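You operate a simulated robot arm through the tools that you are given. There is no shell and no other tool.

The job below is to be done with a simulated two-armed robot. You get a single attempt, and the scene is never put back.

TASK
Put a snug band round the low stack of spoons.
Fine: tension as the chart gives and left there, handles first into the arch, one band, sliding plate back out with the stack on it; the other stacks stay unbanded where they lie.
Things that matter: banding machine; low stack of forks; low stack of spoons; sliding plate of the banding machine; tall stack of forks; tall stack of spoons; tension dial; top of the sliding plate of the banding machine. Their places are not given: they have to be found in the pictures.

Only the result counts: the job must be done as asked and must still hold three seconds after the hand-in. Knocking over, shifting, dropping, spilling or breaking anything else fails it.

THE ROBOT
Two 7-joint arms with two-finger parallel grippers on one trunk that stands fixed in place. Base frame: the origin is at the foot of the trunk, x ahead of it, y to its left, z up. Lengths are in m, angles in degrees, forces in N, time in s.
The left shoulder is at [0.05, 0.177, 1.179], the right one opposite. With the tool pointing down near the work surface each hand reaches from about 0.1 to 0.68 m from the base axis, measured 20 degrees to its own side. Payload 3.43 kg a hand.
Tool frame (each hand has its own): the origin (TCP) lies between the finger pads and is the grasp point; the fingertips stand 0.034 m ahead of it; z points along the fingers, y is the line along which they close. The gripper opens to 0.128 m. The fingers are 0.024 m wide and 0.012 m thick; the gripper's body (0.048 by 0.13 m) begins 0.096 m behind the TCP.
Orientation is that of the tool frame in the base frame, as a unit quaternion [w, x, y, z]. With the fingers straight down and closing along the base's y, the tool's x points along the base's -x, its y along +y and its z along -z.

THE INTERFACE
- The arms move only by the tool step_arm. It takes "left_moves", "right_moves" or both (then of equal length, played together; a hand with none holds still); each is a list of rows, each an object of numbers (a shift or turn left out is 0, a gripper value left out holds the last): "tx", "ty", "tz": the shift along the tool's x, y, z in cm; "ax", "ay", "az": the turn, a rotation vector about the tool's x, y, z in rad; "grip": the finger opening in cm, from 0 to 12.8. In form: [{"tx": .., "ty": .., "tz": .., "ax": .., "ay": .., "az": .., "grip": ..}, ...]. A call has 1 to 20 rows; each row shifts and turns the commanded pose from where the row before left it, along the tool's axes as they then stand. Each row takes 0.2 s and may step no farther than 0.05 m and 8.6 degrees from the row before; otherwise, or with a gripper value out of range, the whole call is refused. A pose out of reach is approached as far as the arm can. The call stops where the force on the tool passes 40 N (or 10 N more than at its start, if that is more) or the arm is blocked; 0.2 s more then pass. Each finger travels about 0.108 m/s and halts on what it meets, pressing with about 20 N; the grip force reading is that of the motor and also rises with nothing between the fingers. The clock runs only during rows and for 0.2 s after the last one: add rows that do not move to give the fingers time. It gives the time, the measured TCP pose, the force on the tool (base axes), the opening and the grip force at its end, in the units of the frame above (readings bear some noise), with the torque about the TCP (base axes, N m) and any sound that the robot's microphone picked up, and new pictures: "show" is both (left out), scene, wrist or none (wrist: the cameras of the hands that moved).
- Cameras (640 x 400 px; columns grow to the right, rows downward): "scene" is now at [0.1449, -0.0555, 1.3575]; the picture's right is [-0.61, -0.79, 0.00], its down [-0.34, 0.26, -0.90] and it looks along [0.72, -0.55, -0.43] (base axes); focal length 307 px, centre (320, 200). "left" rides on the left gripper at [0.076, 0.011, -0.16] in its tool frame; the picture's right is [-0.15, 0.99, 0.00], its down [-0.88, -0.13, -0.46] and it looks along [-0.45, -0.07, 0.89] (tool axes); focal length 234 px, centre (320, 200). "right" rides on the right gripper at [0.076, -0.011, -0.16] in its tool frame; the picture's right is [0.15, 0.99, 0.00], its down [-0.88, 0.13, -0.46] and it looks along [-0.45, 0.07, 0.89] (tool axes); focal length 234 px, centre (320, 200).
- raise_lower(by): slides the trunk up (or, below 0, down) by that many m; the arms and the scene camera ride with it, the base frame stays. It gives what a move gives, with no picture.
- aim_head(pan, tilt): turns the head with the scene camera to pan (to the left, within 80 degrees either way) and tilt (down, from -29 to 69), counted from straight ahead of the robot. It gives what a move gives, and a new picture of the scene camera.
- probe_pixels(camera, pixels): there is no depth. For up to 12 entries [column, row, z] of the newest picture of that camera ("zoom" is the newest enlarged one), the place [x, y] in the base frame at which the ray of that pixel passes the height z, good to about 0.003 m. It takes no simulated time.
- inspect(camera, box): a new picture of the part [left, top, right, bottom] of that camera's present view, enlarged. It takes no simulated time.
- finish_job(): hands the job in; it is judged then, once.

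Unless the task says otherwise, let go and move clear before handing in.

The tools are called after "Request:" as a command line: name --argument value ..., lists and objects as JSON in quotes. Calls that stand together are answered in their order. step_arm: Moves the arms, as the interface text tells. Its arguments: {"type":"object","properties":{"left_moves":{"type":"array"},"right_moves":{"type":"array"},"show":{"type":"string","enum":["both","scene","wrist","none"]}},"required":[]} The other tools are called the same way: raise_lower (by) slides the trunk up or down; aim_head (pan, tilt) turns the head that bears the scene camera; probe_pixels (camera, pixels) gives the place at which the rays of pixels pass given heights; inspect (camera, box) takes an enlarged picture of a part of a camera's view; finish_job () hands the job in.

At the start:

```text
time: 0.0
left_tcp_pos: [0.3688, -0.057, 1.234]
left_tcp_rot: [0.001, 0.0, 1.0, 0.0]
left_wrist_force: [-0.2, 0.1, 0.0]
left_wrist_torque: [0.0, 0.01, 0.02]
left_width: 0.1277
left_grip_force: 0.0
right_tcp_pos: [0.3234, -0.3913, 1.2172]
right_tcp_rot: [0.0, 0.0, 1.0, -0.001]
right_wrist_force: [-0.3, -0.5, 0.3]
right_wrist_torque: [0.02, -0.05, -0.01]
right_width: 0.1281
right_grip_force: 0.1
trunk travel left (down, up): [-0.35, 0.051]
head pan, tilt: [-37.4, 25.7]
```

scene: 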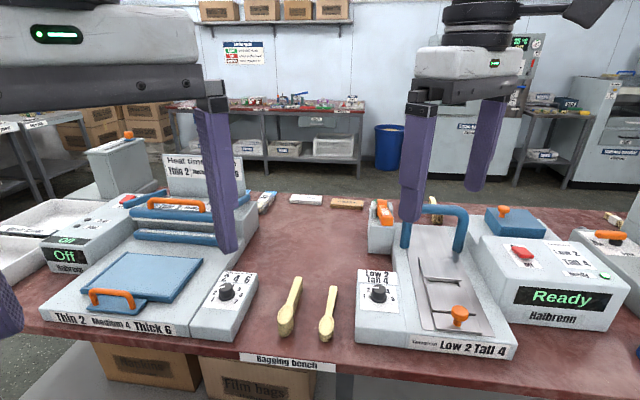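
right: 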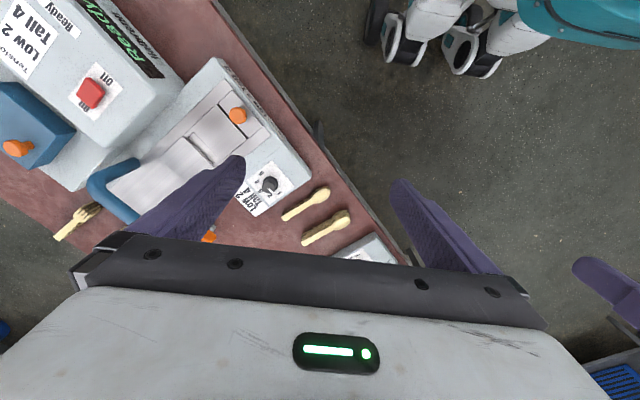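
left: 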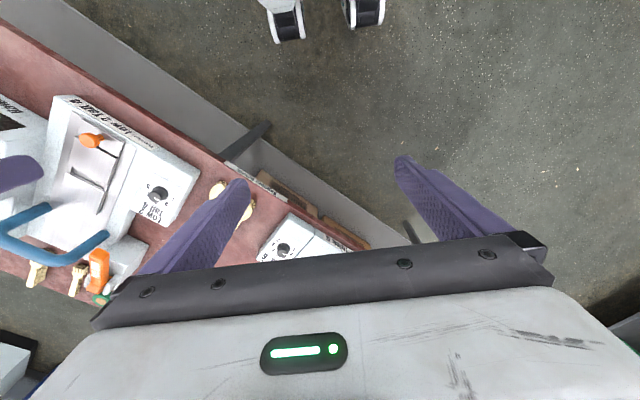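

The scene shows a banding machine at right (chart "Low 2 Tall 4", dial near (378,292), sliding plate around (450,290)) and two spoon stacks near (290,308) and (328,315). I'll zoom in on these before moving.

Request:
inspect --camera "scene" --box '[340, 180, 640, 370]'

Request:
inspect --camera "scene" --box '[250, 250, 410, 350]'

Request:
inspect --camera "right" --box '[0, 0, 380, 250]'

Request:
inspect --camera "left" --box '[0, 80, 320, 310]'

```text
2.11 times, centred on (490, 275) of scene
```

zoom: 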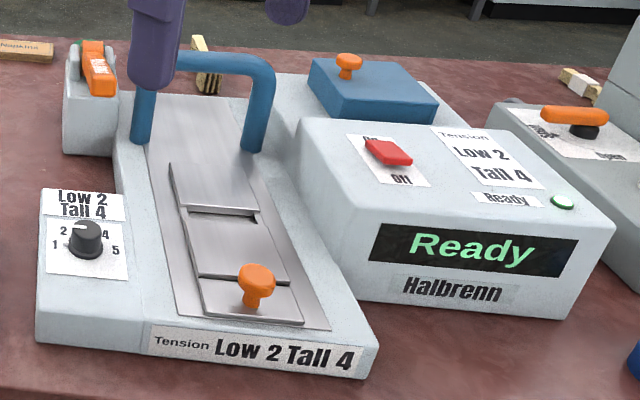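

```text
4.00 times, centred on (330, 300) of scene
```

zoom: 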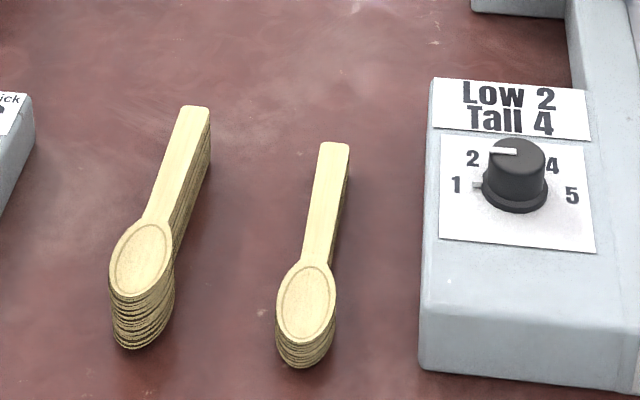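

```text
1.60 times, centred on (190, 125) of right
```

zoom: 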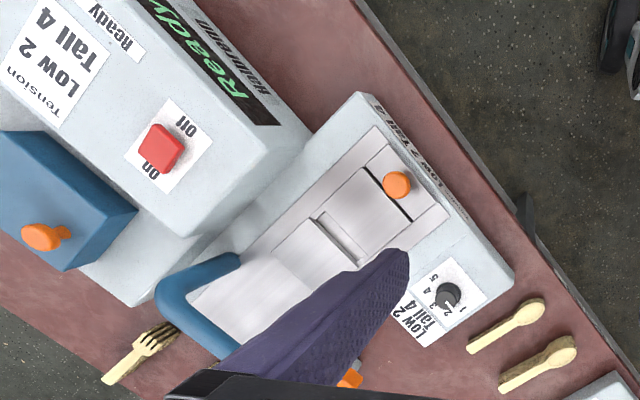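

```text
1.74 times, centred on (160, 195) of left
```

zoom: 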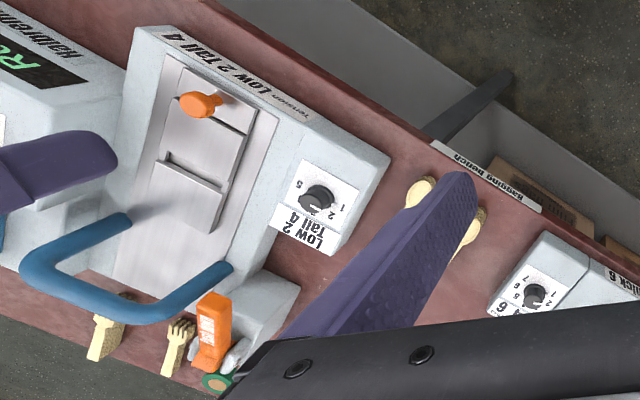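

The low spoon stack is the one next to the dial (zoom: bowl at (305,305)); the dial marks run 1–5 with a white pointer apparently around 2–3. I'll triangulate the heights by probing the same features in several cameras.

Request:
probe_pixels --camera "scene" --pixels '[[378, 290, 0.8], [378, 290, 0.9], [378, 290, 1.0], [458, 310, 0.8], [458, 310, 0.9], [458, 310, 1.0], [327, 325, 0.8], [327, 325, 0.9], [327, 325, 1.0]]'

Request:
probe_pixels --camera "right" --pixels '[[269, 184, 0.8], [269, 184, 0.9], [269, 184, 1.0], [238, 115, 0.8], [238, 115, 0.9], [238, 115, 1.0], [321, 193, 0.8], [321, 193, 0.9], [321, 193, 1.0]]'

```text
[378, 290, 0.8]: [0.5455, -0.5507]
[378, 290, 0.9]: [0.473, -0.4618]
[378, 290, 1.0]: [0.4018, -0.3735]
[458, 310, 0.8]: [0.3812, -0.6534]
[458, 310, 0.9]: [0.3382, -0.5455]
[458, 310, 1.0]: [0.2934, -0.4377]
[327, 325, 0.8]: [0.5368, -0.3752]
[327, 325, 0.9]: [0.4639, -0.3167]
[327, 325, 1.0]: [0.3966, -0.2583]
```

```text
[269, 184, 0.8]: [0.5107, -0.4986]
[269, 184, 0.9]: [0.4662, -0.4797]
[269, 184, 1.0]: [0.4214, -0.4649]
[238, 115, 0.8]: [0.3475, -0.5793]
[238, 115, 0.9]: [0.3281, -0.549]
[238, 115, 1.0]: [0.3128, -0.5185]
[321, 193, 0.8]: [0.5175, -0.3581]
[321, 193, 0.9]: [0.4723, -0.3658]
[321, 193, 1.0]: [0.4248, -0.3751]
```

Triangulation gives a bench top around z≈0.80 and a machine deck around z≈0.86, with the low spoons near (0.51,-0.36). I'll swing the left arm out to the left, clear of the view, and bring the right arm back a bit and look again.

Request:
step_arm --left_moves '[{"ty": 5}, {"ty": 5}, {"ty": 5}, {"ty": 5}, {"ty": 5}, {"ty": 5}]' --right_moves '[{"tx": 4}, {"tx": 4}, {"tx": 4}, {}, {}, {}]' --show "both"

```text
time: 1.4
left_tcp_pos: [0.3678, 0.2453, 1.2366]
left_tcp_rot: [0.0, 0.0, 1.0, -0.001]
left_wrist_force: [0.4, 0.0, 0.2]
left_wrist_torque: [-0.01, -0.01, -0.01]
left_width: 0.1281
left_grip_force: 0.1
right_tcp_pos: [0.2008, -0.3882, 1.2164]
right_tcp_rot: [0.0, 0.0, 1.0, 0.0]
right_wrist_force: [0.3, -0.9, 0.8]
right_wrist_torque: [0.0, 0.01, -0.04]
right_width: 0.1282
right_grip_force: 0.0
trunk travel left (down, up): [-0.35, 0.051]
head pan, tilt: [-37.4, 25.7]
```

scene: 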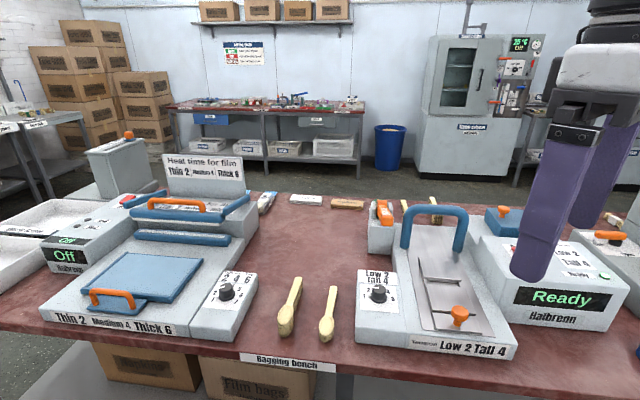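
right: 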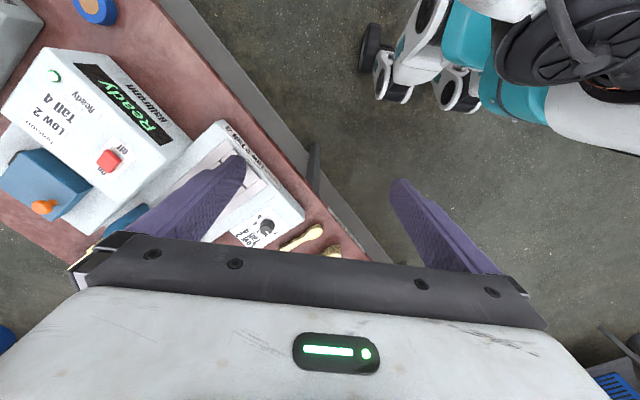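
left: 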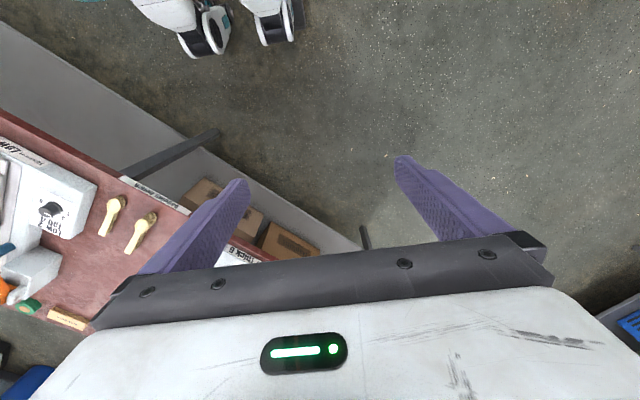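

The arch and plate are now unobstructed in the scene picture. I'll enlarge the machine, the dial, and the far-side stacks.

Request:
inspect --camera "scene" --box '[390, 190, 520, 360]'

Request:
inspect --camera "scene" --box '[352, 260, 408, 316]'

Request:
inspect --camera "scene" --box '[360, 190, 450, 250]'

Request:
inspect --camera "right" --box '[180, 110, 340, 250]'

Request:
inspect --camera "left" --box '[0, 130, 200, 300]'

```text
2.35 times, centred on (455, 275) of scene
```

zoom: 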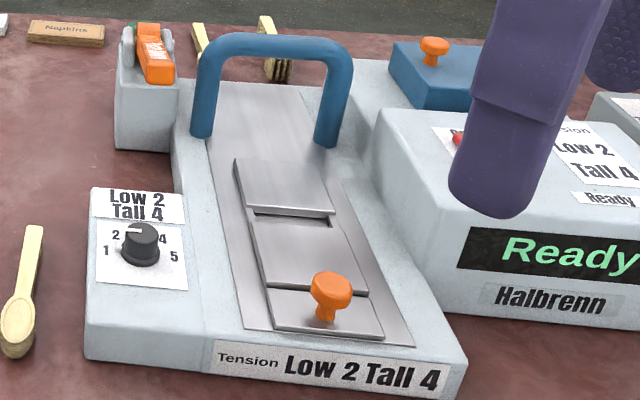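

```text
7.14 times, centred on (380, 288) of scene
```

zoom: 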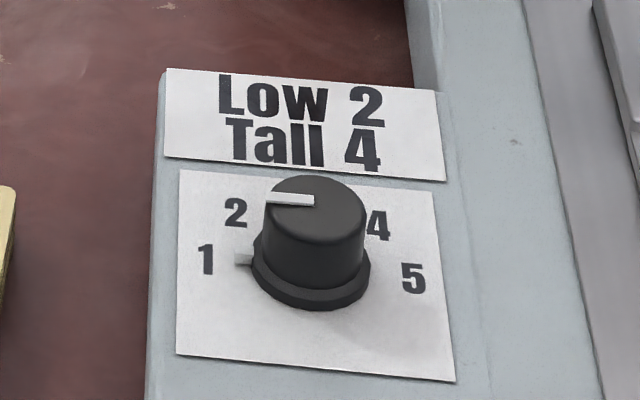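

```text
6.67 times, centred on (405, 220) of scene
```

zoom: 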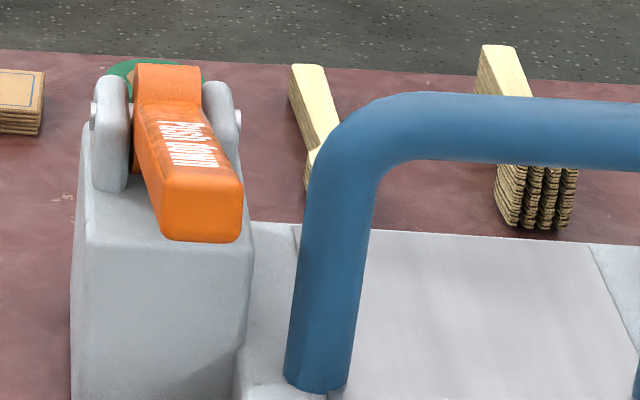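

```text
2.86 times, centred on (260, 180) of right
```

zoom: 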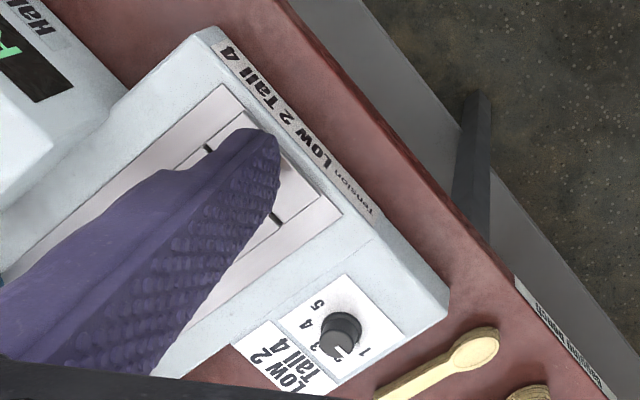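

```text
2.35 times, centred on (100, 215) of left
```

zoom: 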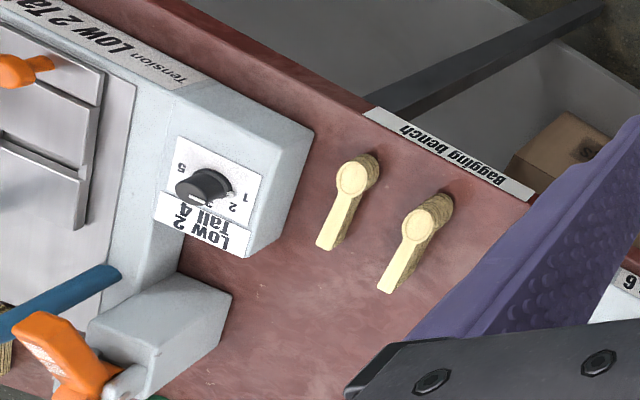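

The dial's white pointer line looks to be at 1 (zoom (290,198), base tick at (245,260)); the plate has a cross-slot at zoom (290,222) and knob at (330,295). I'll triangulate the low spoon stack and machine points using scene and left cameras.

Request:
probe_pixels --camera "scene" --pixels '[[333.5, 286, 0.8], [333.5, 286, 0.85], [326.7, 325.5, 0.8], [326.7, 325.5, 0.85], [297.7, 277, 0.8], [297.7, 277, 0.85], [285.5, 316, 0.8], [285.5, 316, 0.85], [379.5, 282, 0.85], [379.5, 282, 0.9]]'

Request:
probe_pixels --camera "left" --pixels '[[103.4, 234, 0.8], [103.4, 234, 0.85], [114, 205.6, 0.8], [114, 205.6, 0.85], [129, 253, 0.8], [129, 253, 0.85], [142, 223, 0.8], [142, 223, 0.85], [48.5, 211, 0.85], [48.5, 211, 0.9]]'

```text
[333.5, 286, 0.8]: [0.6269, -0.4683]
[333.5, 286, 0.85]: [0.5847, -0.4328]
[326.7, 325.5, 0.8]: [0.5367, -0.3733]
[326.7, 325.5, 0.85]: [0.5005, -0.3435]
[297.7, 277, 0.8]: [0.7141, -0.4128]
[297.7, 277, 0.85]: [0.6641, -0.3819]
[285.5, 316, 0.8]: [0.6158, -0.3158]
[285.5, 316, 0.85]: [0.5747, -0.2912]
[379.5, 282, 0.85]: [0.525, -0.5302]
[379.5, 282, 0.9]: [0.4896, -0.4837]
```

```text
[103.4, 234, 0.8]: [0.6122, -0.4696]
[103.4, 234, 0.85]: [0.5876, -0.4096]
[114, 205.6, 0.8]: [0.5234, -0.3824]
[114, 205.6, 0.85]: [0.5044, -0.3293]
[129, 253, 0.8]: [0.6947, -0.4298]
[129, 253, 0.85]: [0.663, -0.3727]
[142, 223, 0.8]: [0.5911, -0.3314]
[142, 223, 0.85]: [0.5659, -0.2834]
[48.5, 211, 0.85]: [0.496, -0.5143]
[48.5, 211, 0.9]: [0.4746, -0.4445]
```

Stereo puts the low stack's bowl near (0.52,-0.36) and handle tip near (0.61,-0.45), so it lies about -45° in yaw. I'll yaw the right hand -45° and bring it over the machine for a close top view.

Request:
step_arm --right_moves '[{"az": 0.131}, {"az": 0.131}, {"az": 0.131}, {"az": 0.131}, {"az": 0.131}, {"az": 0.131}, {"tx": -4, "tz": 2.5}, {"tx": -4, "tz": 2.5}, {"tx": -4, "tz": 2.5}, {}]' --show "both"

```text
time: 3.6
left_tcp_pos: [0.3681, 0.2452, 1.2374]
left_tcp_rot: [0.0, 0.0, 1.0, -0.001]
left_wrist_force: [-0.4, 0.3, -0.4]
left_wrist_torque: [-0.03, 0.01, 0.0]
left_width: 0.1281
left_grip_force: 0.1
right_tcp_pos: [0.2883, -0.4716, 1.1426]
right_tcp_rot: [0.001, 0.383, 0.924, 0.0]
right_wrist_force: [-0.9, 0.4, -0.7]
right_wrist_torque: [-0.04, -0.02, -0.01]
right_width: 0.128
right_grip_force: 0.1
trunk travel left (down, up): [-0.35, 0.051]
head pan, tilt: [-37.4, 25.7]
```

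scene: 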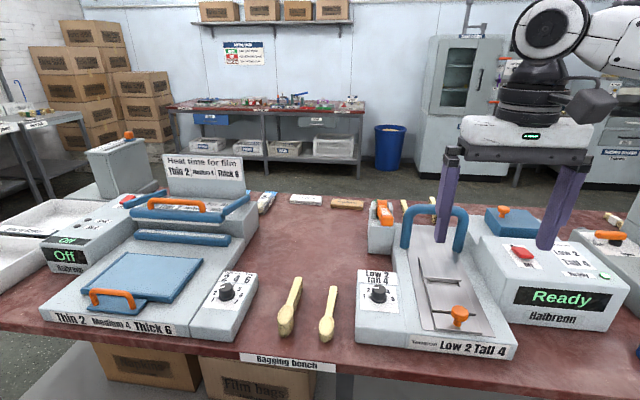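
right: 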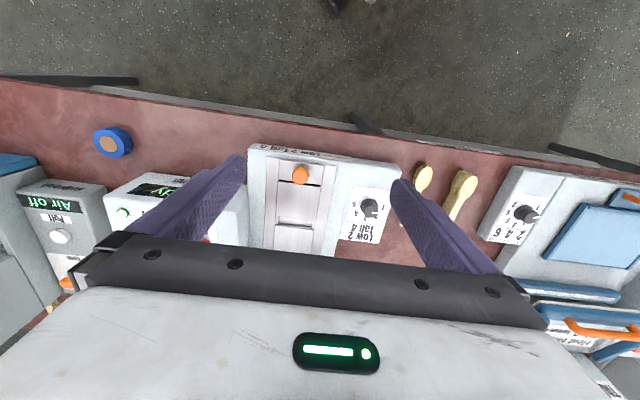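

The machine is now between the fingers in the right wrist picture (knob (300,174), dial (370,208)). I'll enlarge it.

Request:
inspect --camera "right" --box '[230, 135, 410, 255]'

Request:
inspect --camera "right" --box '[330, 170, 410, 250]'

Request:
inspect --camera "scene" --box '[410, 240, 510, 350]'

```text
3.33 times, centred on (320, 195) of right
```

zoom: 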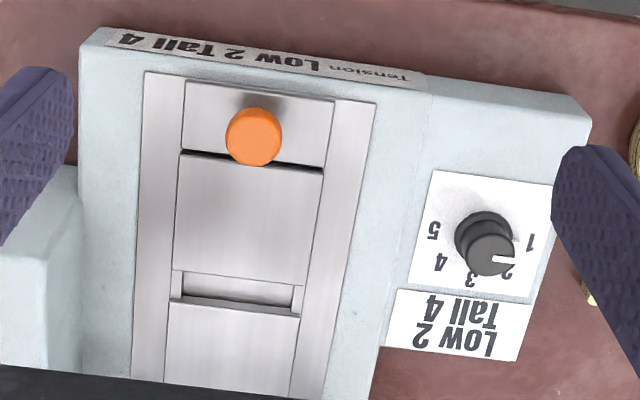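

```text
5.00 times, centred on (370, 210) of right
```

zoom: 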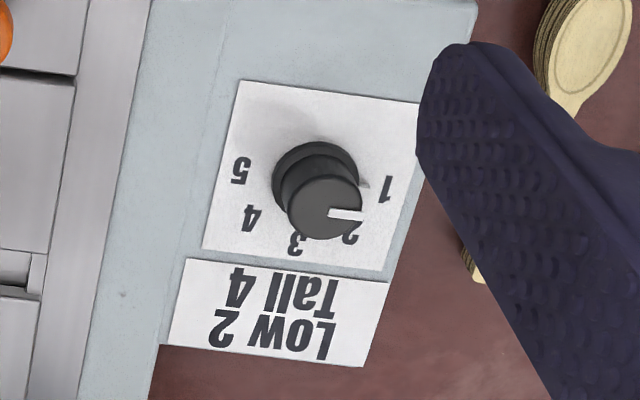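

```text
3.64 times, centred on (460, 295) of scene
```

zoom: 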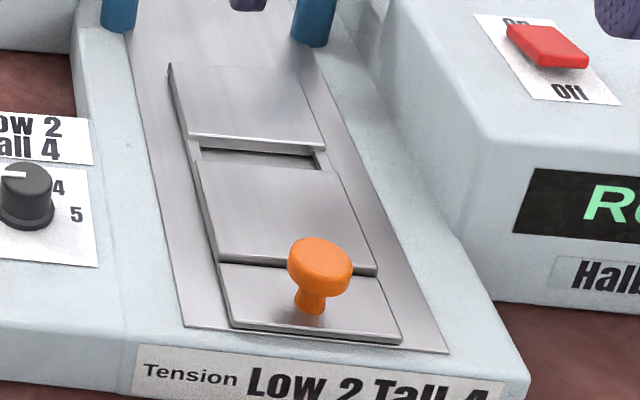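

The pointer line (zoom (345,214)) and base tick (365,185) sit at "1", so it needs +45° clockwise to "2". I'll triangulate plate corners using both cameras.

Request:
probe_pixels --camera "scene" --pixels '[[432, 312, 0.84], [432, 312, 0.88], [475.1, 314.8, 0.84], [475.1, 314.8, 0.88], [427.9, 284.8, 0.84], [427.9, 284.8, 0.88], [461.4, 286.8, 0.84], [461.4, 286.8, 0.88], [418.2, 257.9, 0.84], [418.2, 257.9, 0.88], [454.5, 258.7, 0.84], [454.5, 258.7, 0.88]]'

Request:
probe_pixels --camera "right" --pixels '[[320.9, 186, 0.84], [320.9, 186, 0.88], [278, 180.6, 0.84], [278, 180.6, 0.88], [316.4, 219.9, 0.84], [316.4, 219.9, 0.88], [275.6, 216, 0.84], [275.6, 216, 0.88], [323.9, 165, 0.84], [323.9, 165, 0.88], [279.5, 160.5, 0.84], [279.5, 160.5, 0.88]]'

```text
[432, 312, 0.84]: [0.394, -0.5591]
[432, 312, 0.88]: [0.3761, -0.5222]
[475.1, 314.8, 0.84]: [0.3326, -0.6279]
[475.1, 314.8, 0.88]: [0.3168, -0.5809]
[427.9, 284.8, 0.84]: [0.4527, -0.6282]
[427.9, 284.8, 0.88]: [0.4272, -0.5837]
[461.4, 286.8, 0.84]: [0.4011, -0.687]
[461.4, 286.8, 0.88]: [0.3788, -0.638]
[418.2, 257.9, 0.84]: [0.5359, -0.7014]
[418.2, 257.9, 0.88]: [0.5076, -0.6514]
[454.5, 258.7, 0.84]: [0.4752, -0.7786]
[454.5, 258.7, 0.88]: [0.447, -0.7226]
```

```text
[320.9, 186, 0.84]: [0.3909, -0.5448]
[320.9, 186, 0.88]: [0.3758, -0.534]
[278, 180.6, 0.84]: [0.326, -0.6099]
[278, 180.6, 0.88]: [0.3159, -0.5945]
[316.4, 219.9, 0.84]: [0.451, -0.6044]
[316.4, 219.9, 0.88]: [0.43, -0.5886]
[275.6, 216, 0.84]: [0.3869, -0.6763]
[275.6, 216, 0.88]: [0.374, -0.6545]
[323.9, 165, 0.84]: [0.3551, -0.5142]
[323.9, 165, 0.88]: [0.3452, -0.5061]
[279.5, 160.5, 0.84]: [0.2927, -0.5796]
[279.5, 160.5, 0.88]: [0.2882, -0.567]
```

Plate top comes out at z≈0.863, yaw -45°, about 0.088 wide, raised part ~0.19 long with the slot near its middle. Next I triangulate the dial, arch feet and switch box.

Request:
probe_pixels --camera "scene" --pixels '[[379.2, 288, 0.86], [379.2, 288, 0.9], [378.9, 298.5, 0.84], [378.9, 298.5, 0.88], [404.8, 247.3, 0.85], [458, 250.7, 0.85], [457.5, 311, 0.88], [457.5, 311, 0.91], [524, 252, 0.92], [524, 252, 0.98]]'

Request:
probe_pixels --camera "right" --pixels '[[371, 211.6, 0.86], [371, 211.6, 0.9], [369, 205, 0.84], [369, 205, 0.88], [300, 175, 0.88], [300, 175, 0.91]]'

```text
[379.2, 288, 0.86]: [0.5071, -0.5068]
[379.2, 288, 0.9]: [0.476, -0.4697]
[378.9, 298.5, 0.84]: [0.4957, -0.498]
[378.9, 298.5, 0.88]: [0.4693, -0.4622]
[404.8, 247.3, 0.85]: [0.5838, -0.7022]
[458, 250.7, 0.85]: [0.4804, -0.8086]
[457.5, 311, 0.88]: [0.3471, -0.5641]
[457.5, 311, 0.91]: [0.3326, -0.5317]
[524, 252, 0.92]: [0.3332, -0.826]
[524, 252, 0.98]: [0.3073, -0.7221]
```

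```text
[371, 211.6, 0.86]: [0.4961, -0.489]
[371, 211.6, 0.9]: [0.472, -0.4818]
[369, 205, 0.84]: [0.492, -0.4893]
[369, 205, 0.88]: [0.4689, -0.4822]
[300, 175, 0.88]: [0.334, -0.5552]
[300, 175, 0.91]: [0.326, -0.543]
```

Dial is at about (0.485,-0.486) with its top near z=0.884; arch feet at (0.584,-0.702)/(0.480,-0.809), so plate travel is about 0.17 m. I'll bring the right hand above the dial, with fingers partly closed and yawed to about -22° so the twist ends near -67°.

Request:
step_arm --right_moves '[{"tx": -3, "ty": 2.6, "tz": 2.2, "grip": 7}, {"tx": -3, "ty": 2.6, "tz": 2.2}, {"tx": -3, "ty": 2.6, "tz": 2.2}, {"tx": -3, "ty": 2.6, "tz": 2.2}, {"tx": -3, "ty": 2.6, "tz": 2.2}, {"az": -0.131}, {"az": -0.131}, {"az": -0.131}, {}, {}]' --show "both"

```text
time: 5.8
left_tcp_pos: [0.3678, 0.2453, 1.2369]
left_tcp_rot: [0.0, -0.001, 1.0, 0.0]
left_wrist_force: [0.2, 0.4, -0.5]
left_wrist_torque: [0.0, -0.03, 0.01]
left_width: 0.128
left_grip_force: 0.0
right_tcp_pos: [0.4865, -0.488, 1.032]
right_tcp_rot: [0.001, 0.196, 0.981, 0.0]
right_wrist_force: [0.1, -0.4, 0.1]
right_wrist_torque: [-0.02, -0.01, -0.02]
right_width: 0.0698
right_grip_force: 0.0
trunk travel left (down, up): [-0.35, 0.051]
head pan, tilt: [-37.4, 25.7]
```

scene: 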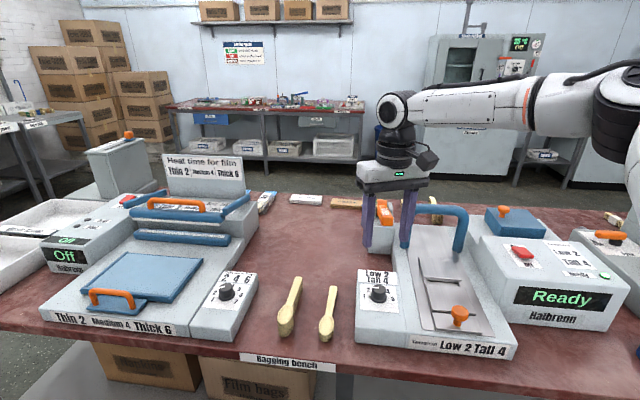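
right: 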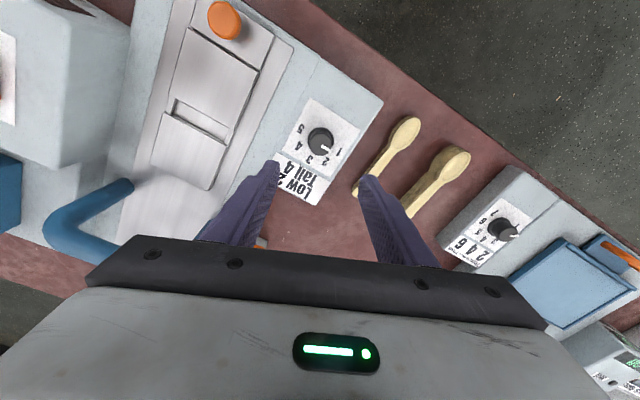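

The dial is visible at (321,142) in the wrist picture, almost exactly where the tool axis should meet it (~(320,144)). I'll zoom and probe to refine.

Request:
inspect --camera "right" --box '[270, 90, 370, 190]'

Request:
inspect --camera "right" --box '[330, 90, 500, 240]'

Request:
inspect --camera "right" --box '[40, 0, 310, 250]'

```text
4.00 times, centred on (320, 140) of right
```

zoom: 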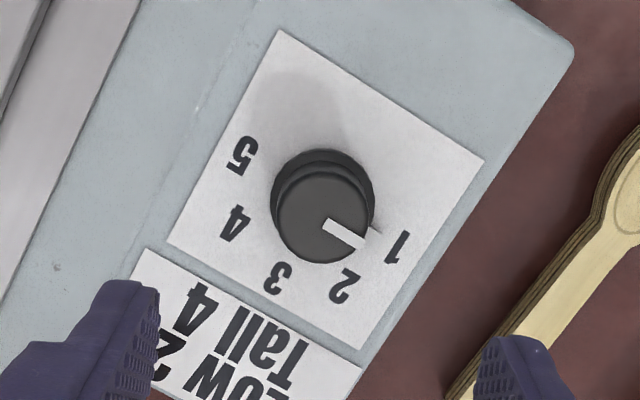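

```text
2.67 times, centred on (415, 165) of right
```

zoom: 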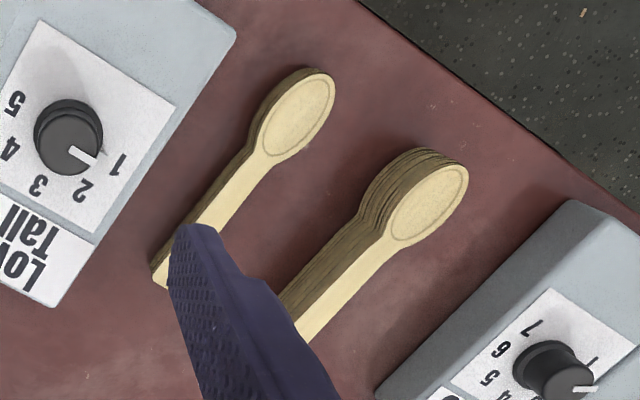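

```text
1.60 times, centred on (175, 125) of right
```

zoom: 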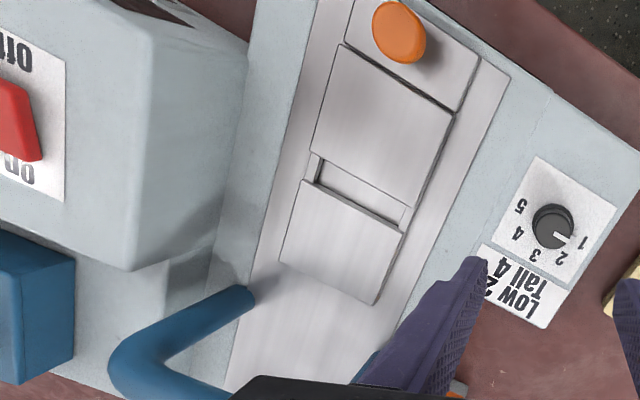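

The pointer is clearly at 1. I'll probe the knob-top and base centres to confirm alignment.

Request:
probe_pixels --camera "right" --pixels '[[320.5, 144.5, 0.88], [320.75, 140, 0.855], [320.75, 140, 0.85], [394, 186, 0.82], [380, 174, 0.82], [407, 132, 0.82], [412, 123, 0.82], [452, 165, 0.84], [451, 154, 0.84]]'

```text
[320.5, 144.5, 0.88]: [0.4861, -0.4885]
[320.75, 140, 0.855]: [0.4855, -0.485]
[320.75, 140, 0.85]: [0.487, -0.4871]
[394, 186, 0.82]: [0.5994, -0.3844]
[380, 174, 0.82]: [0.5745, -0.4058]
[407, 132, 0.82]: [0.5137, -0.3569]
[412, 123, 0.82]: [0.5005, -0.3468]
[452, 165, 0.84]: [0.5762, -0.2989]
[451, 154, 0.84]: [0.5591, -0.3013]
```

The knob is directly under the TCP. I'll lower to z≈0.898 (fingertips ≈0.864) and keep the fingers open for a check.

Request:
step_arm --right_moves '[{"tz": 4}, {"tz": 4}, {"tz": 3}, {"tz": 1.2}, {"tz": 1.2}, {}]' --show "both"

```text
time: 7.2
left_tcp_pos: [0.368, 0.2432, 1.2373]
left_tcp_rot: [0.0, 0.0, 1.0, 0.0]
left_wrist_force: [0.2, 0.2, 0.4]
left_wrist_torque: [0.0, -0.01, 0.0]
left_width: 0.128
left_grip_force: 0.0
right_tcp_pos: [0.4878, -0.4883, 0.8983]
right_tcp_rot: [0.0, 0.195, 0.981, 0.001]
right_wrist_force: [0.0, -0.7, 0.2]
right_wrist_torque: [-0.02, 0.03, 0.02]
right_width: 0.0701
right_grip_force: 0.1
trunk travel left (down, up): [-0.35, 0.051]
head pan, tilt: [-37.4, 25.7]
```

scene: 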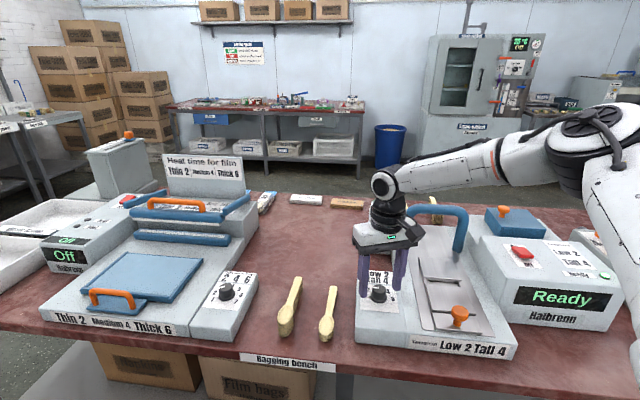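
right: 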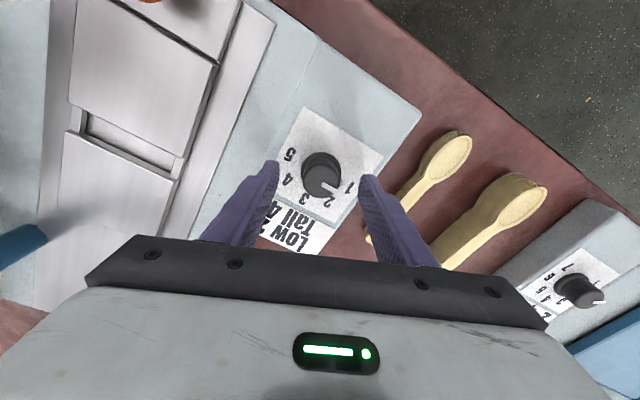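

The knob sits between the fingers at (321,178), no contact force. I'll zoom for centring, then close.

Request:
inspect --camera "right" --box '[260, 130, 380, 230]'

Request:
inspect --camera "scene" --box '[340, 230, 430, 330]'

```text
4.00 times, centred on (320, 180) of right
```

zoom: 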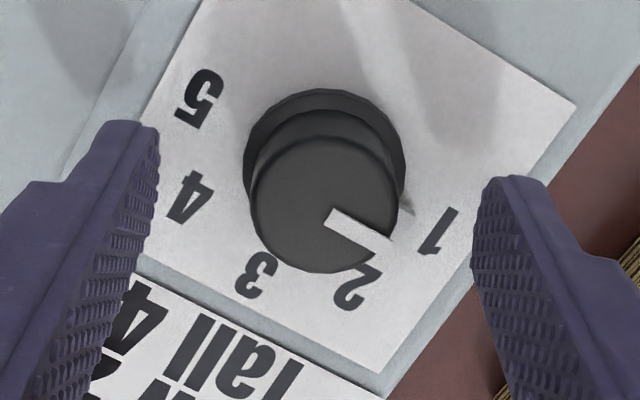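

```text
4.00 times, centred on (385, 280) of scene
```

zoom: 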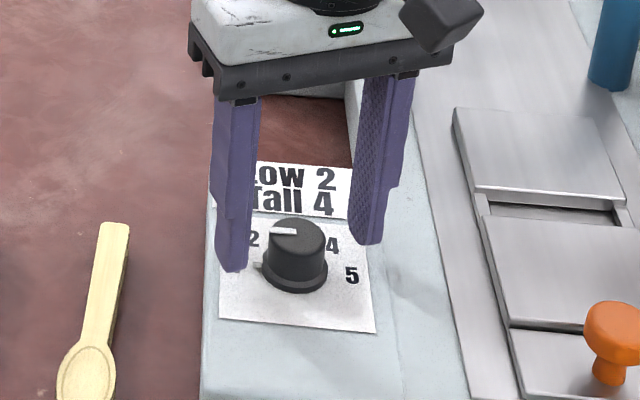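

I'll probe the knob top from this lower view to refine its position against the previous view.

Request:
probe_pixels --camera "right" --pixels '[[321.25, 180.75, 0.882], [321.25, 180.75, 0.876], [321.25, 180.75, 0.87], [320.5, 170, 0.856]]'

```text
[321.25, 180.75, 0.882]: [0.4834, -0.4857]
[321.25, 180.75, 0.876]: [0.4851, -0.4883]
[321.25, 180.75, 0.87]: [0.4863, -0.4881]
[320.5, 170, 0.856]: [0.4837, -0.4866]
```

The knob is about 2 mm behind the TCP; I'll shift by that, then close on the knob.

Request:
step_arm --right_moves '[{"tx": 0.2}, {"grip": 4}, {"grip": 2}, {"grip": 1}, {"grip": 1}, {"grip": 1}]' --show "both"

```text
time: 8.6
left_tcp_pos: [0.3685, 0.2443, 1.2367]
left_tcp_rot: [0.0, 0.0, 1.0, 0.0]
left_wrist_force: [0.4, -0.4, -0.3]
left_wrist_torque: [-0.04, 0.04, 0.01]
left_width: 0.1277
left_grip_force: 0.1
right_tcp_pos: [0.4863, -0.4865, 0.8977]
right_tcp_rot: [0.0, 0.195, 0.981, -0.001]
right_wrist_force: [1.0, 6.8, -4.3]
right_wrist_torque: [0.29, -0.35, 0.03]
right_width: 0.0308
right_grip_force: 44.8
trunk travel left (down, up): [-0.35, 0.051]
head pan, tilt: [-37.4, 25.7]
```

scene: 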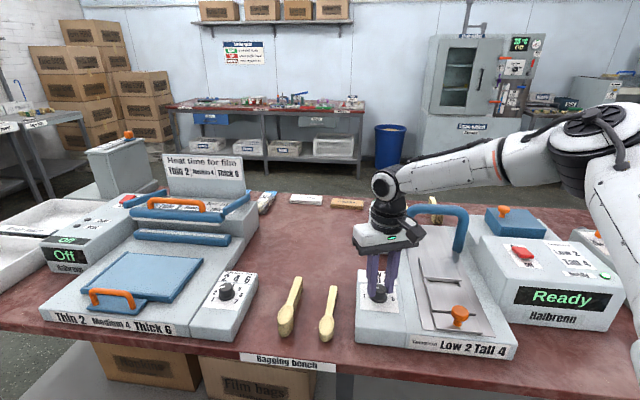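
right: 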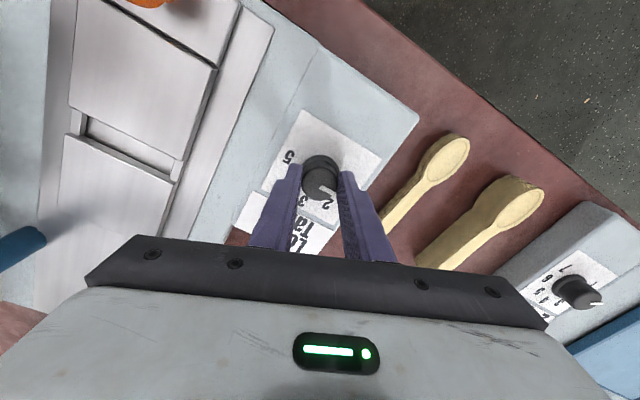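

The fingers have closed on the knob (opening 0.031, grip 45). Now I'll twist clockwise 45°.

Request:
step_arm --right_moves '[{"az": 0.131}, {"az": 0.131}, {"az": 0.131}, {"az": 0.131}, {"az": 0.131}, {"az": 0.131}, {}]' --show "both"

```text
time: 10.2
left_tcp_pos: [0.3697, 0.2456, 1.2354]
left_tcp_rot: [0.0, 0.0, 1.0, 0.0]
left_wrist_force: [0.6, -0.7, 0.3]
left_wrist_torque: [0.0, -0.02, 0.04]
left_width: 0.1282
left_grip_force: 0.0
right_tcp_pos: [0.4874, -0.4857, 0.8984]
right_tcp_rot: [0.0, 0.557, 0.831, 0.002]
right_wrist_force: [11.0, 24.0, -11.9]
right_wrist_torque: [0.36, -0.42, 0.07]
right_width: 0.0307
right_grip_force: 45.2
trunk travel left (down, up): [-0.35, 0.051]
head pan, tilt: [-37.4, 25.7]
```

scene: 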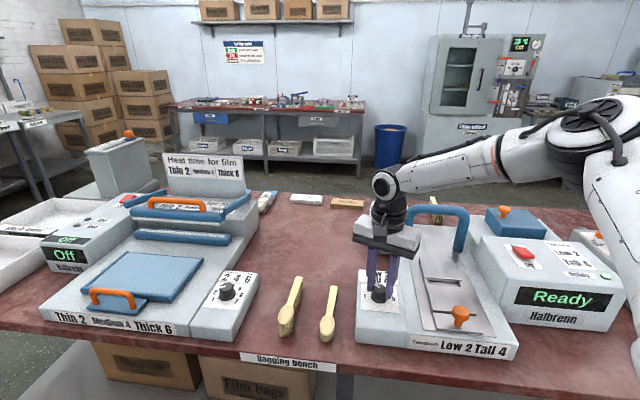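
right: 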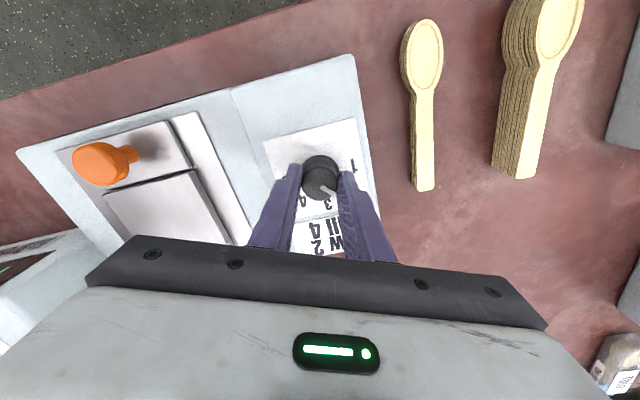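

The hand turned to about -68° and the pointer now looks to have moved with it. I'll open the fingers and look.

Request:
step_arm --right_moves '[{"grip": 4}, {"grip": 7}, {}]' --show "both"

Request:
inspect --camera "right" --box '[260, 110, 380, 230]'

Request:
inspect --camera "scene" --box '[350, 260, 410, 320]'

```text
time: 11.0
left_tcp_pos: [0.3684, 0.2436, 1.2379]
left_tcp_rot: [0.0, 0.001, 1.0, 0.0]
left_wrist_force: [0.0, 0.5, 0.1]
left_wrist_torque: [0.01, -0.02, -0.01]
left_width: 0.1281
left_grip_force: 0.1
right_tcp_pos: [0.483, -0.4901, 0.8982]
right_tcp_rot: [0.0, 0.556, 0.831, -0.001]
right_wrist_force: [-0.1, -0.4, 0.5]
right_wrist_torque: [-0.02, 0.01, -0.01]
right_width: 0.0699
right_grip_force: 0.1
trunk travel left (down, up): [-0.35, 0.051]
head pan, tilt: [-37.4, 25.7]
```

scene: 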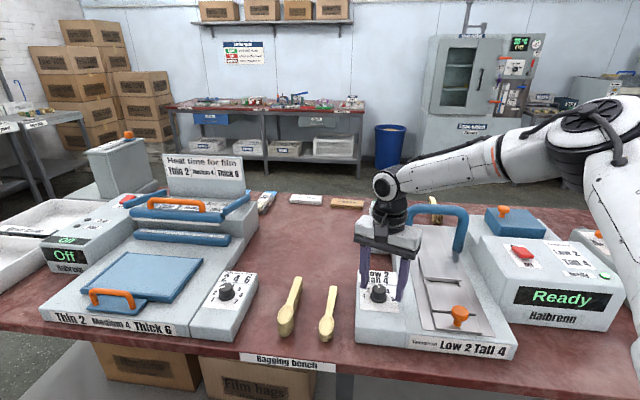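
right: 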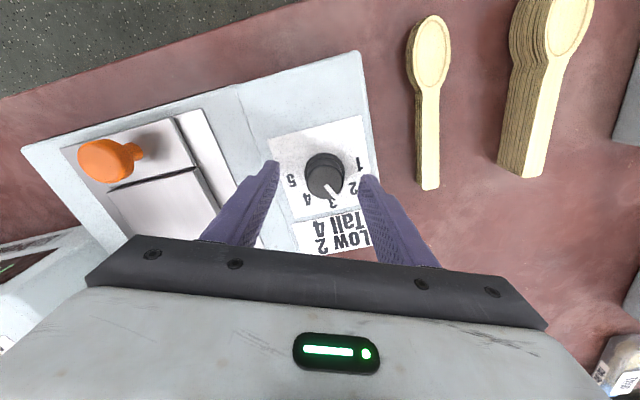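

```text
3.33 times, centred on (320, 170) of right
```

zoom: 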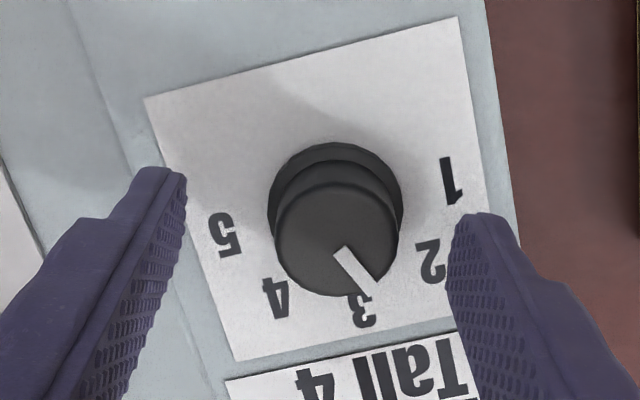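

```text
6.67 times, centred on (380, 290) of scene
```

zoom: 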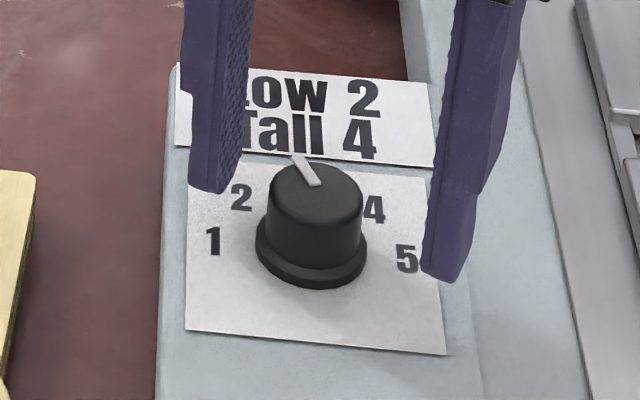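

After release the pointer sits about halfway between 2 and 3 (~2.5; zoom line (340,250)→(367,292)); the hand was 6 mm off-centre (TCP now (0.483,-0.490)) and jumped on release, dragging the knob further. I'll recentre on the knob at about (0.488,-0.487) before correcting.

Request:
step_arm --right_moves '[{"ty": 0.55, "tx": 0.08}, {}, {}]' --show "wrist"

Request:
inspect --camera "right" --box '[260, 110, 380, 230]'

```text
time: 11.8
left_tcp_pos: [0.3681, 0.2439, 1.2368]
left_tcp_rot: [0.0, 0.0, 1.0, 0.0]
left_wrist_force: [-0.6, -0.3, 0.1]
left_wrist_torque: [0.0, 0.03, -0.01]
left_width: 0.1277
left_grip_force: 0.2
right_tcp_pos: [0.4878, -0.4866, 0.898]
right_tcp_rot: [0.0, 0.557, 0.831, 0.0]
right_wrist_force: [-0.3, 0.7, 0.2]
right_wrist_torque: [-0.03, 0.0, 0.0]
right_width: 0.07
right_grip_force: 0.0
trunk travel left (down, up): [-0.35, 0.051]
head pan, tilt: [-37.4, 25.7]
```

right: 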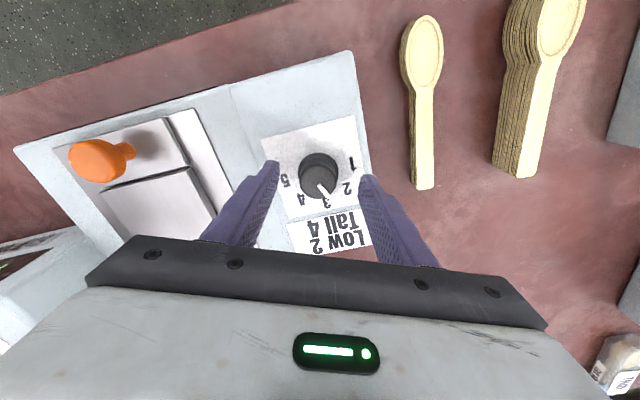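

```text
3.33 times, centred on (320, 170) of right
```

zoom: 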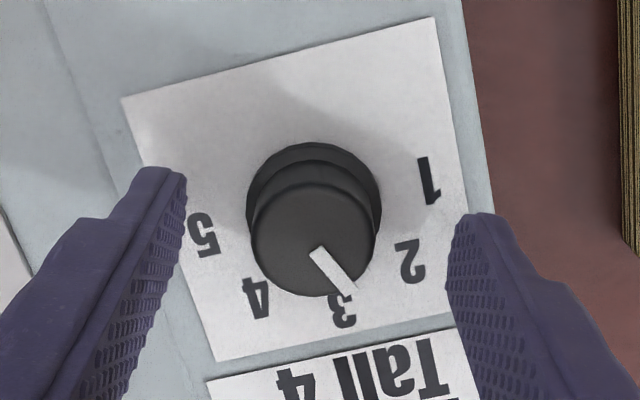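

Now centred. I'll zoom in closer on the pointer for an exact reading.

Request:
inspect --camera "right" --box '[290, 140, 354, 204]'

Request:
inspect --camera "scene" --box '[360, 268, 400, 308]'

```text
6.25 times, centred on (322, 172) of right
```

zoom: 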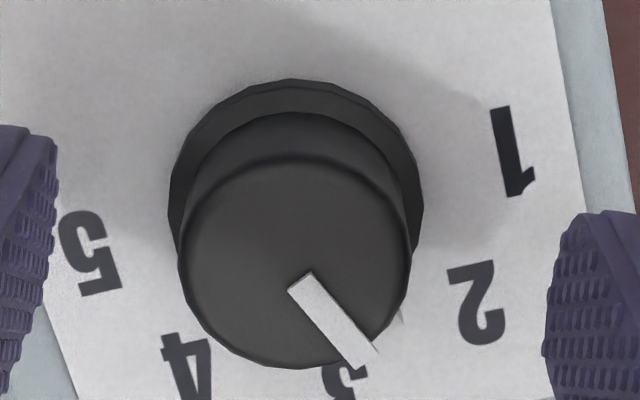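

```text
10.00 times, centred on (380, 288) of scene
```

zoom: 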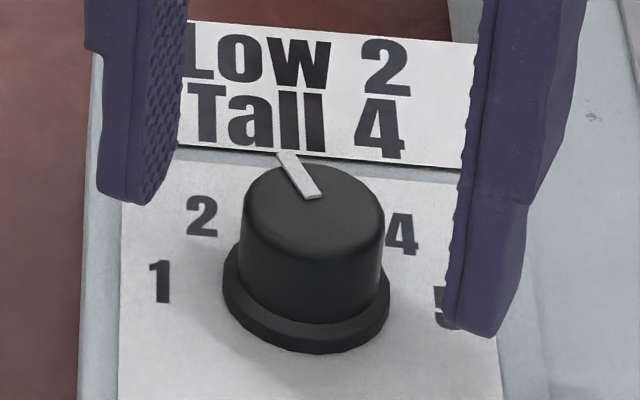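

Reading about 2.4 from both cameras, so I need about -19.5°. I'll close on the knob and check forces before turning back.

Request:
step_arm --right_moves '[{"grip": 4}, {"grip": 2.5}, {"grip": 2.5}, {"grip": 2.5}]' --show "wrist"

Request:
inspect --camera "right" --box '[290, 140, 354, 204]'

```text
time: 12.8
left_tcp_pos: [0.3673, 0.2435, 1.2381]
left_tcp_rot: [0.001, 0.001, 1.0, -0.001]
left_wrist_force: [0.2, -0.4, -0.3]
left_wrist_torque: [0.01, -0.02, -0.03]
left_width: 0.1278
left_grip_force: 0.1
right_tcp_pos: [0.4883, -0.4883, 0.8974]
right_tcp_rot: [0.0, 0.556, 0.831, -0.001]
right_wrist_force: [-6.5, -3.6, 1.9]
right_wrist_torque: [-0.24, 0.47, -0.03]
right_width: 0.0306
right_grip_force: 45.4
trunk travel left (down, up): [-0.35, 0.051]
head pan, tilt: [-37.4, 25.7]
```

right: 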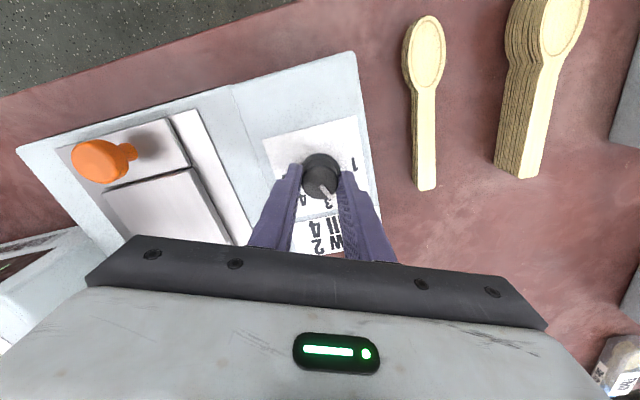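

```text
6.25 times, centred on (322, 172) of right
```

zoom: 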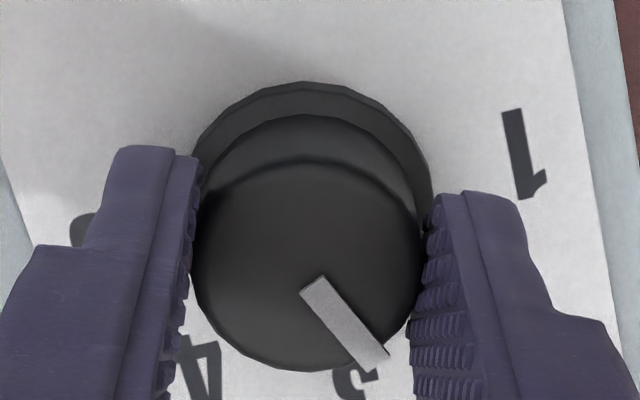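

Closing didn't rotate the knob (pointer still ~48° in picture). Turning back 19.5° now.

Request:
step_arm --right_moves '[{"az": -0.085}, {"az": -0.085}, {"az": -0.085}, {"az": -0.085}, {}]' --show "wrist"

Request:
inspect --camera "right" --box '[280, 130, 360, 210]'

Request:
inspect --camera "scene" --box '[360, 268, 400, 308]'

```text
time: 14.0
left_tcp_pos: [0.3663, 0.2433, 1.2391]
left_tcp_rot: [0.002, 0.0, 1.0, 0.0]
left_wrist_force: [0.5, 0.2, 0.6]
left_wrist_torque: [0.02, 0.01, -0.01]
left_width: 0.1278
left_grip_force: 0.0
right_tcp_pos: [0.4874, -0.488, 0.8987]
right_tcp_rot: [-0.001, 0.407, 0.913, -0.002]
right_wrist_force: [-15.2, -10.3, 2.0]
right_wrist_torque: [-0.68, 0.26, 0.06]
right_width: 0.031
right_grip_force: 45.0
trunk travel left (down, up): [-0.35, 0.051]
head pan, tilt: [-37.4, 25.7]
```

right: 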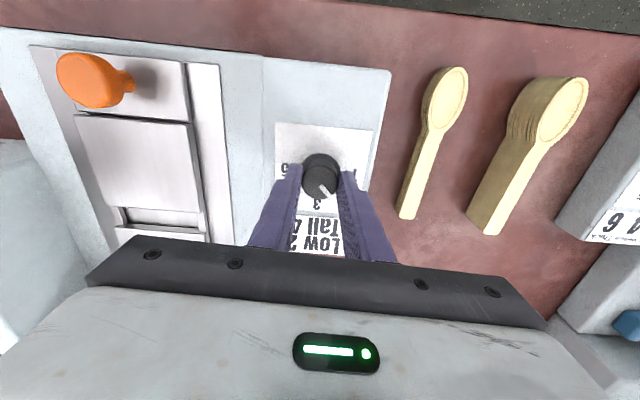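

```text
5.00 times, centred on (320, 170) of right
```

zoom: 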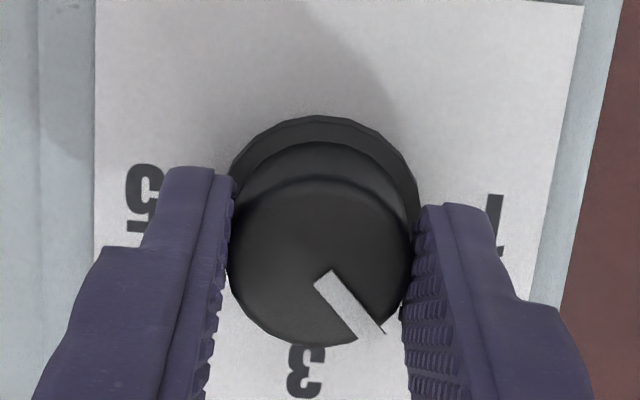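

```text
10.00 times, centred on (380, 288) of scene
```

zoom: 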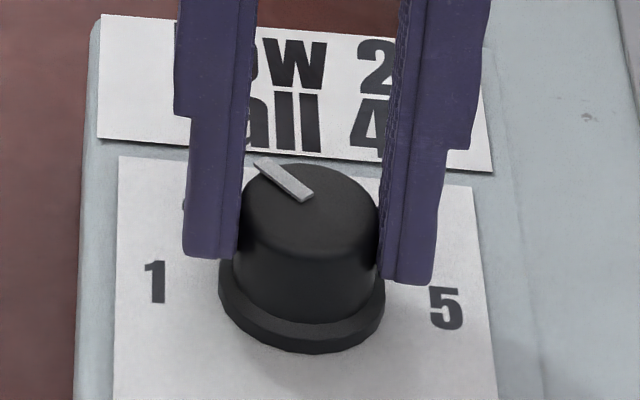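

The scene zoom reads almost exactly 2 (computed 1.96). There's a lateral load on the hand (-15,-10 N), so I'll relieve it by shifting about -5 mm along tool y before releasing.

Request:
step_arm --right_moves '[{"ty": -0.25, "tx": 0.02}, {"ty": -0.25, "tx": 0.02}, {}]' --show "none"

```text
time: 14.8
left_tcp_pos: [0.3682, 0.2451, 1.2361]
left_tcp_rot: [0.0, 0.0, 1.0, 0.0]
left_wrist_force: [0.4, -0.3, 0.2]
left_wrist_torque: [0.0, -0.02, 0.02]
left_width: 0.1282
left_grip_force: 0.0
right_tcp_pos: [0.4879, -0.4885, 0.8977]
right_tcp_rot: [0.0, 0.407, 0.914, 0.003]
right_wrist_force: [0.3, 4.6, -9.1]
right_wrist_torque: [-0.17, -0.72, 0.02]
right_width: 0.0311
right_grip_force: 45.0
trunk travel left (down, up): [-0.35, 0.051]
head pan, tilt: [-37.4, 25.7]
```

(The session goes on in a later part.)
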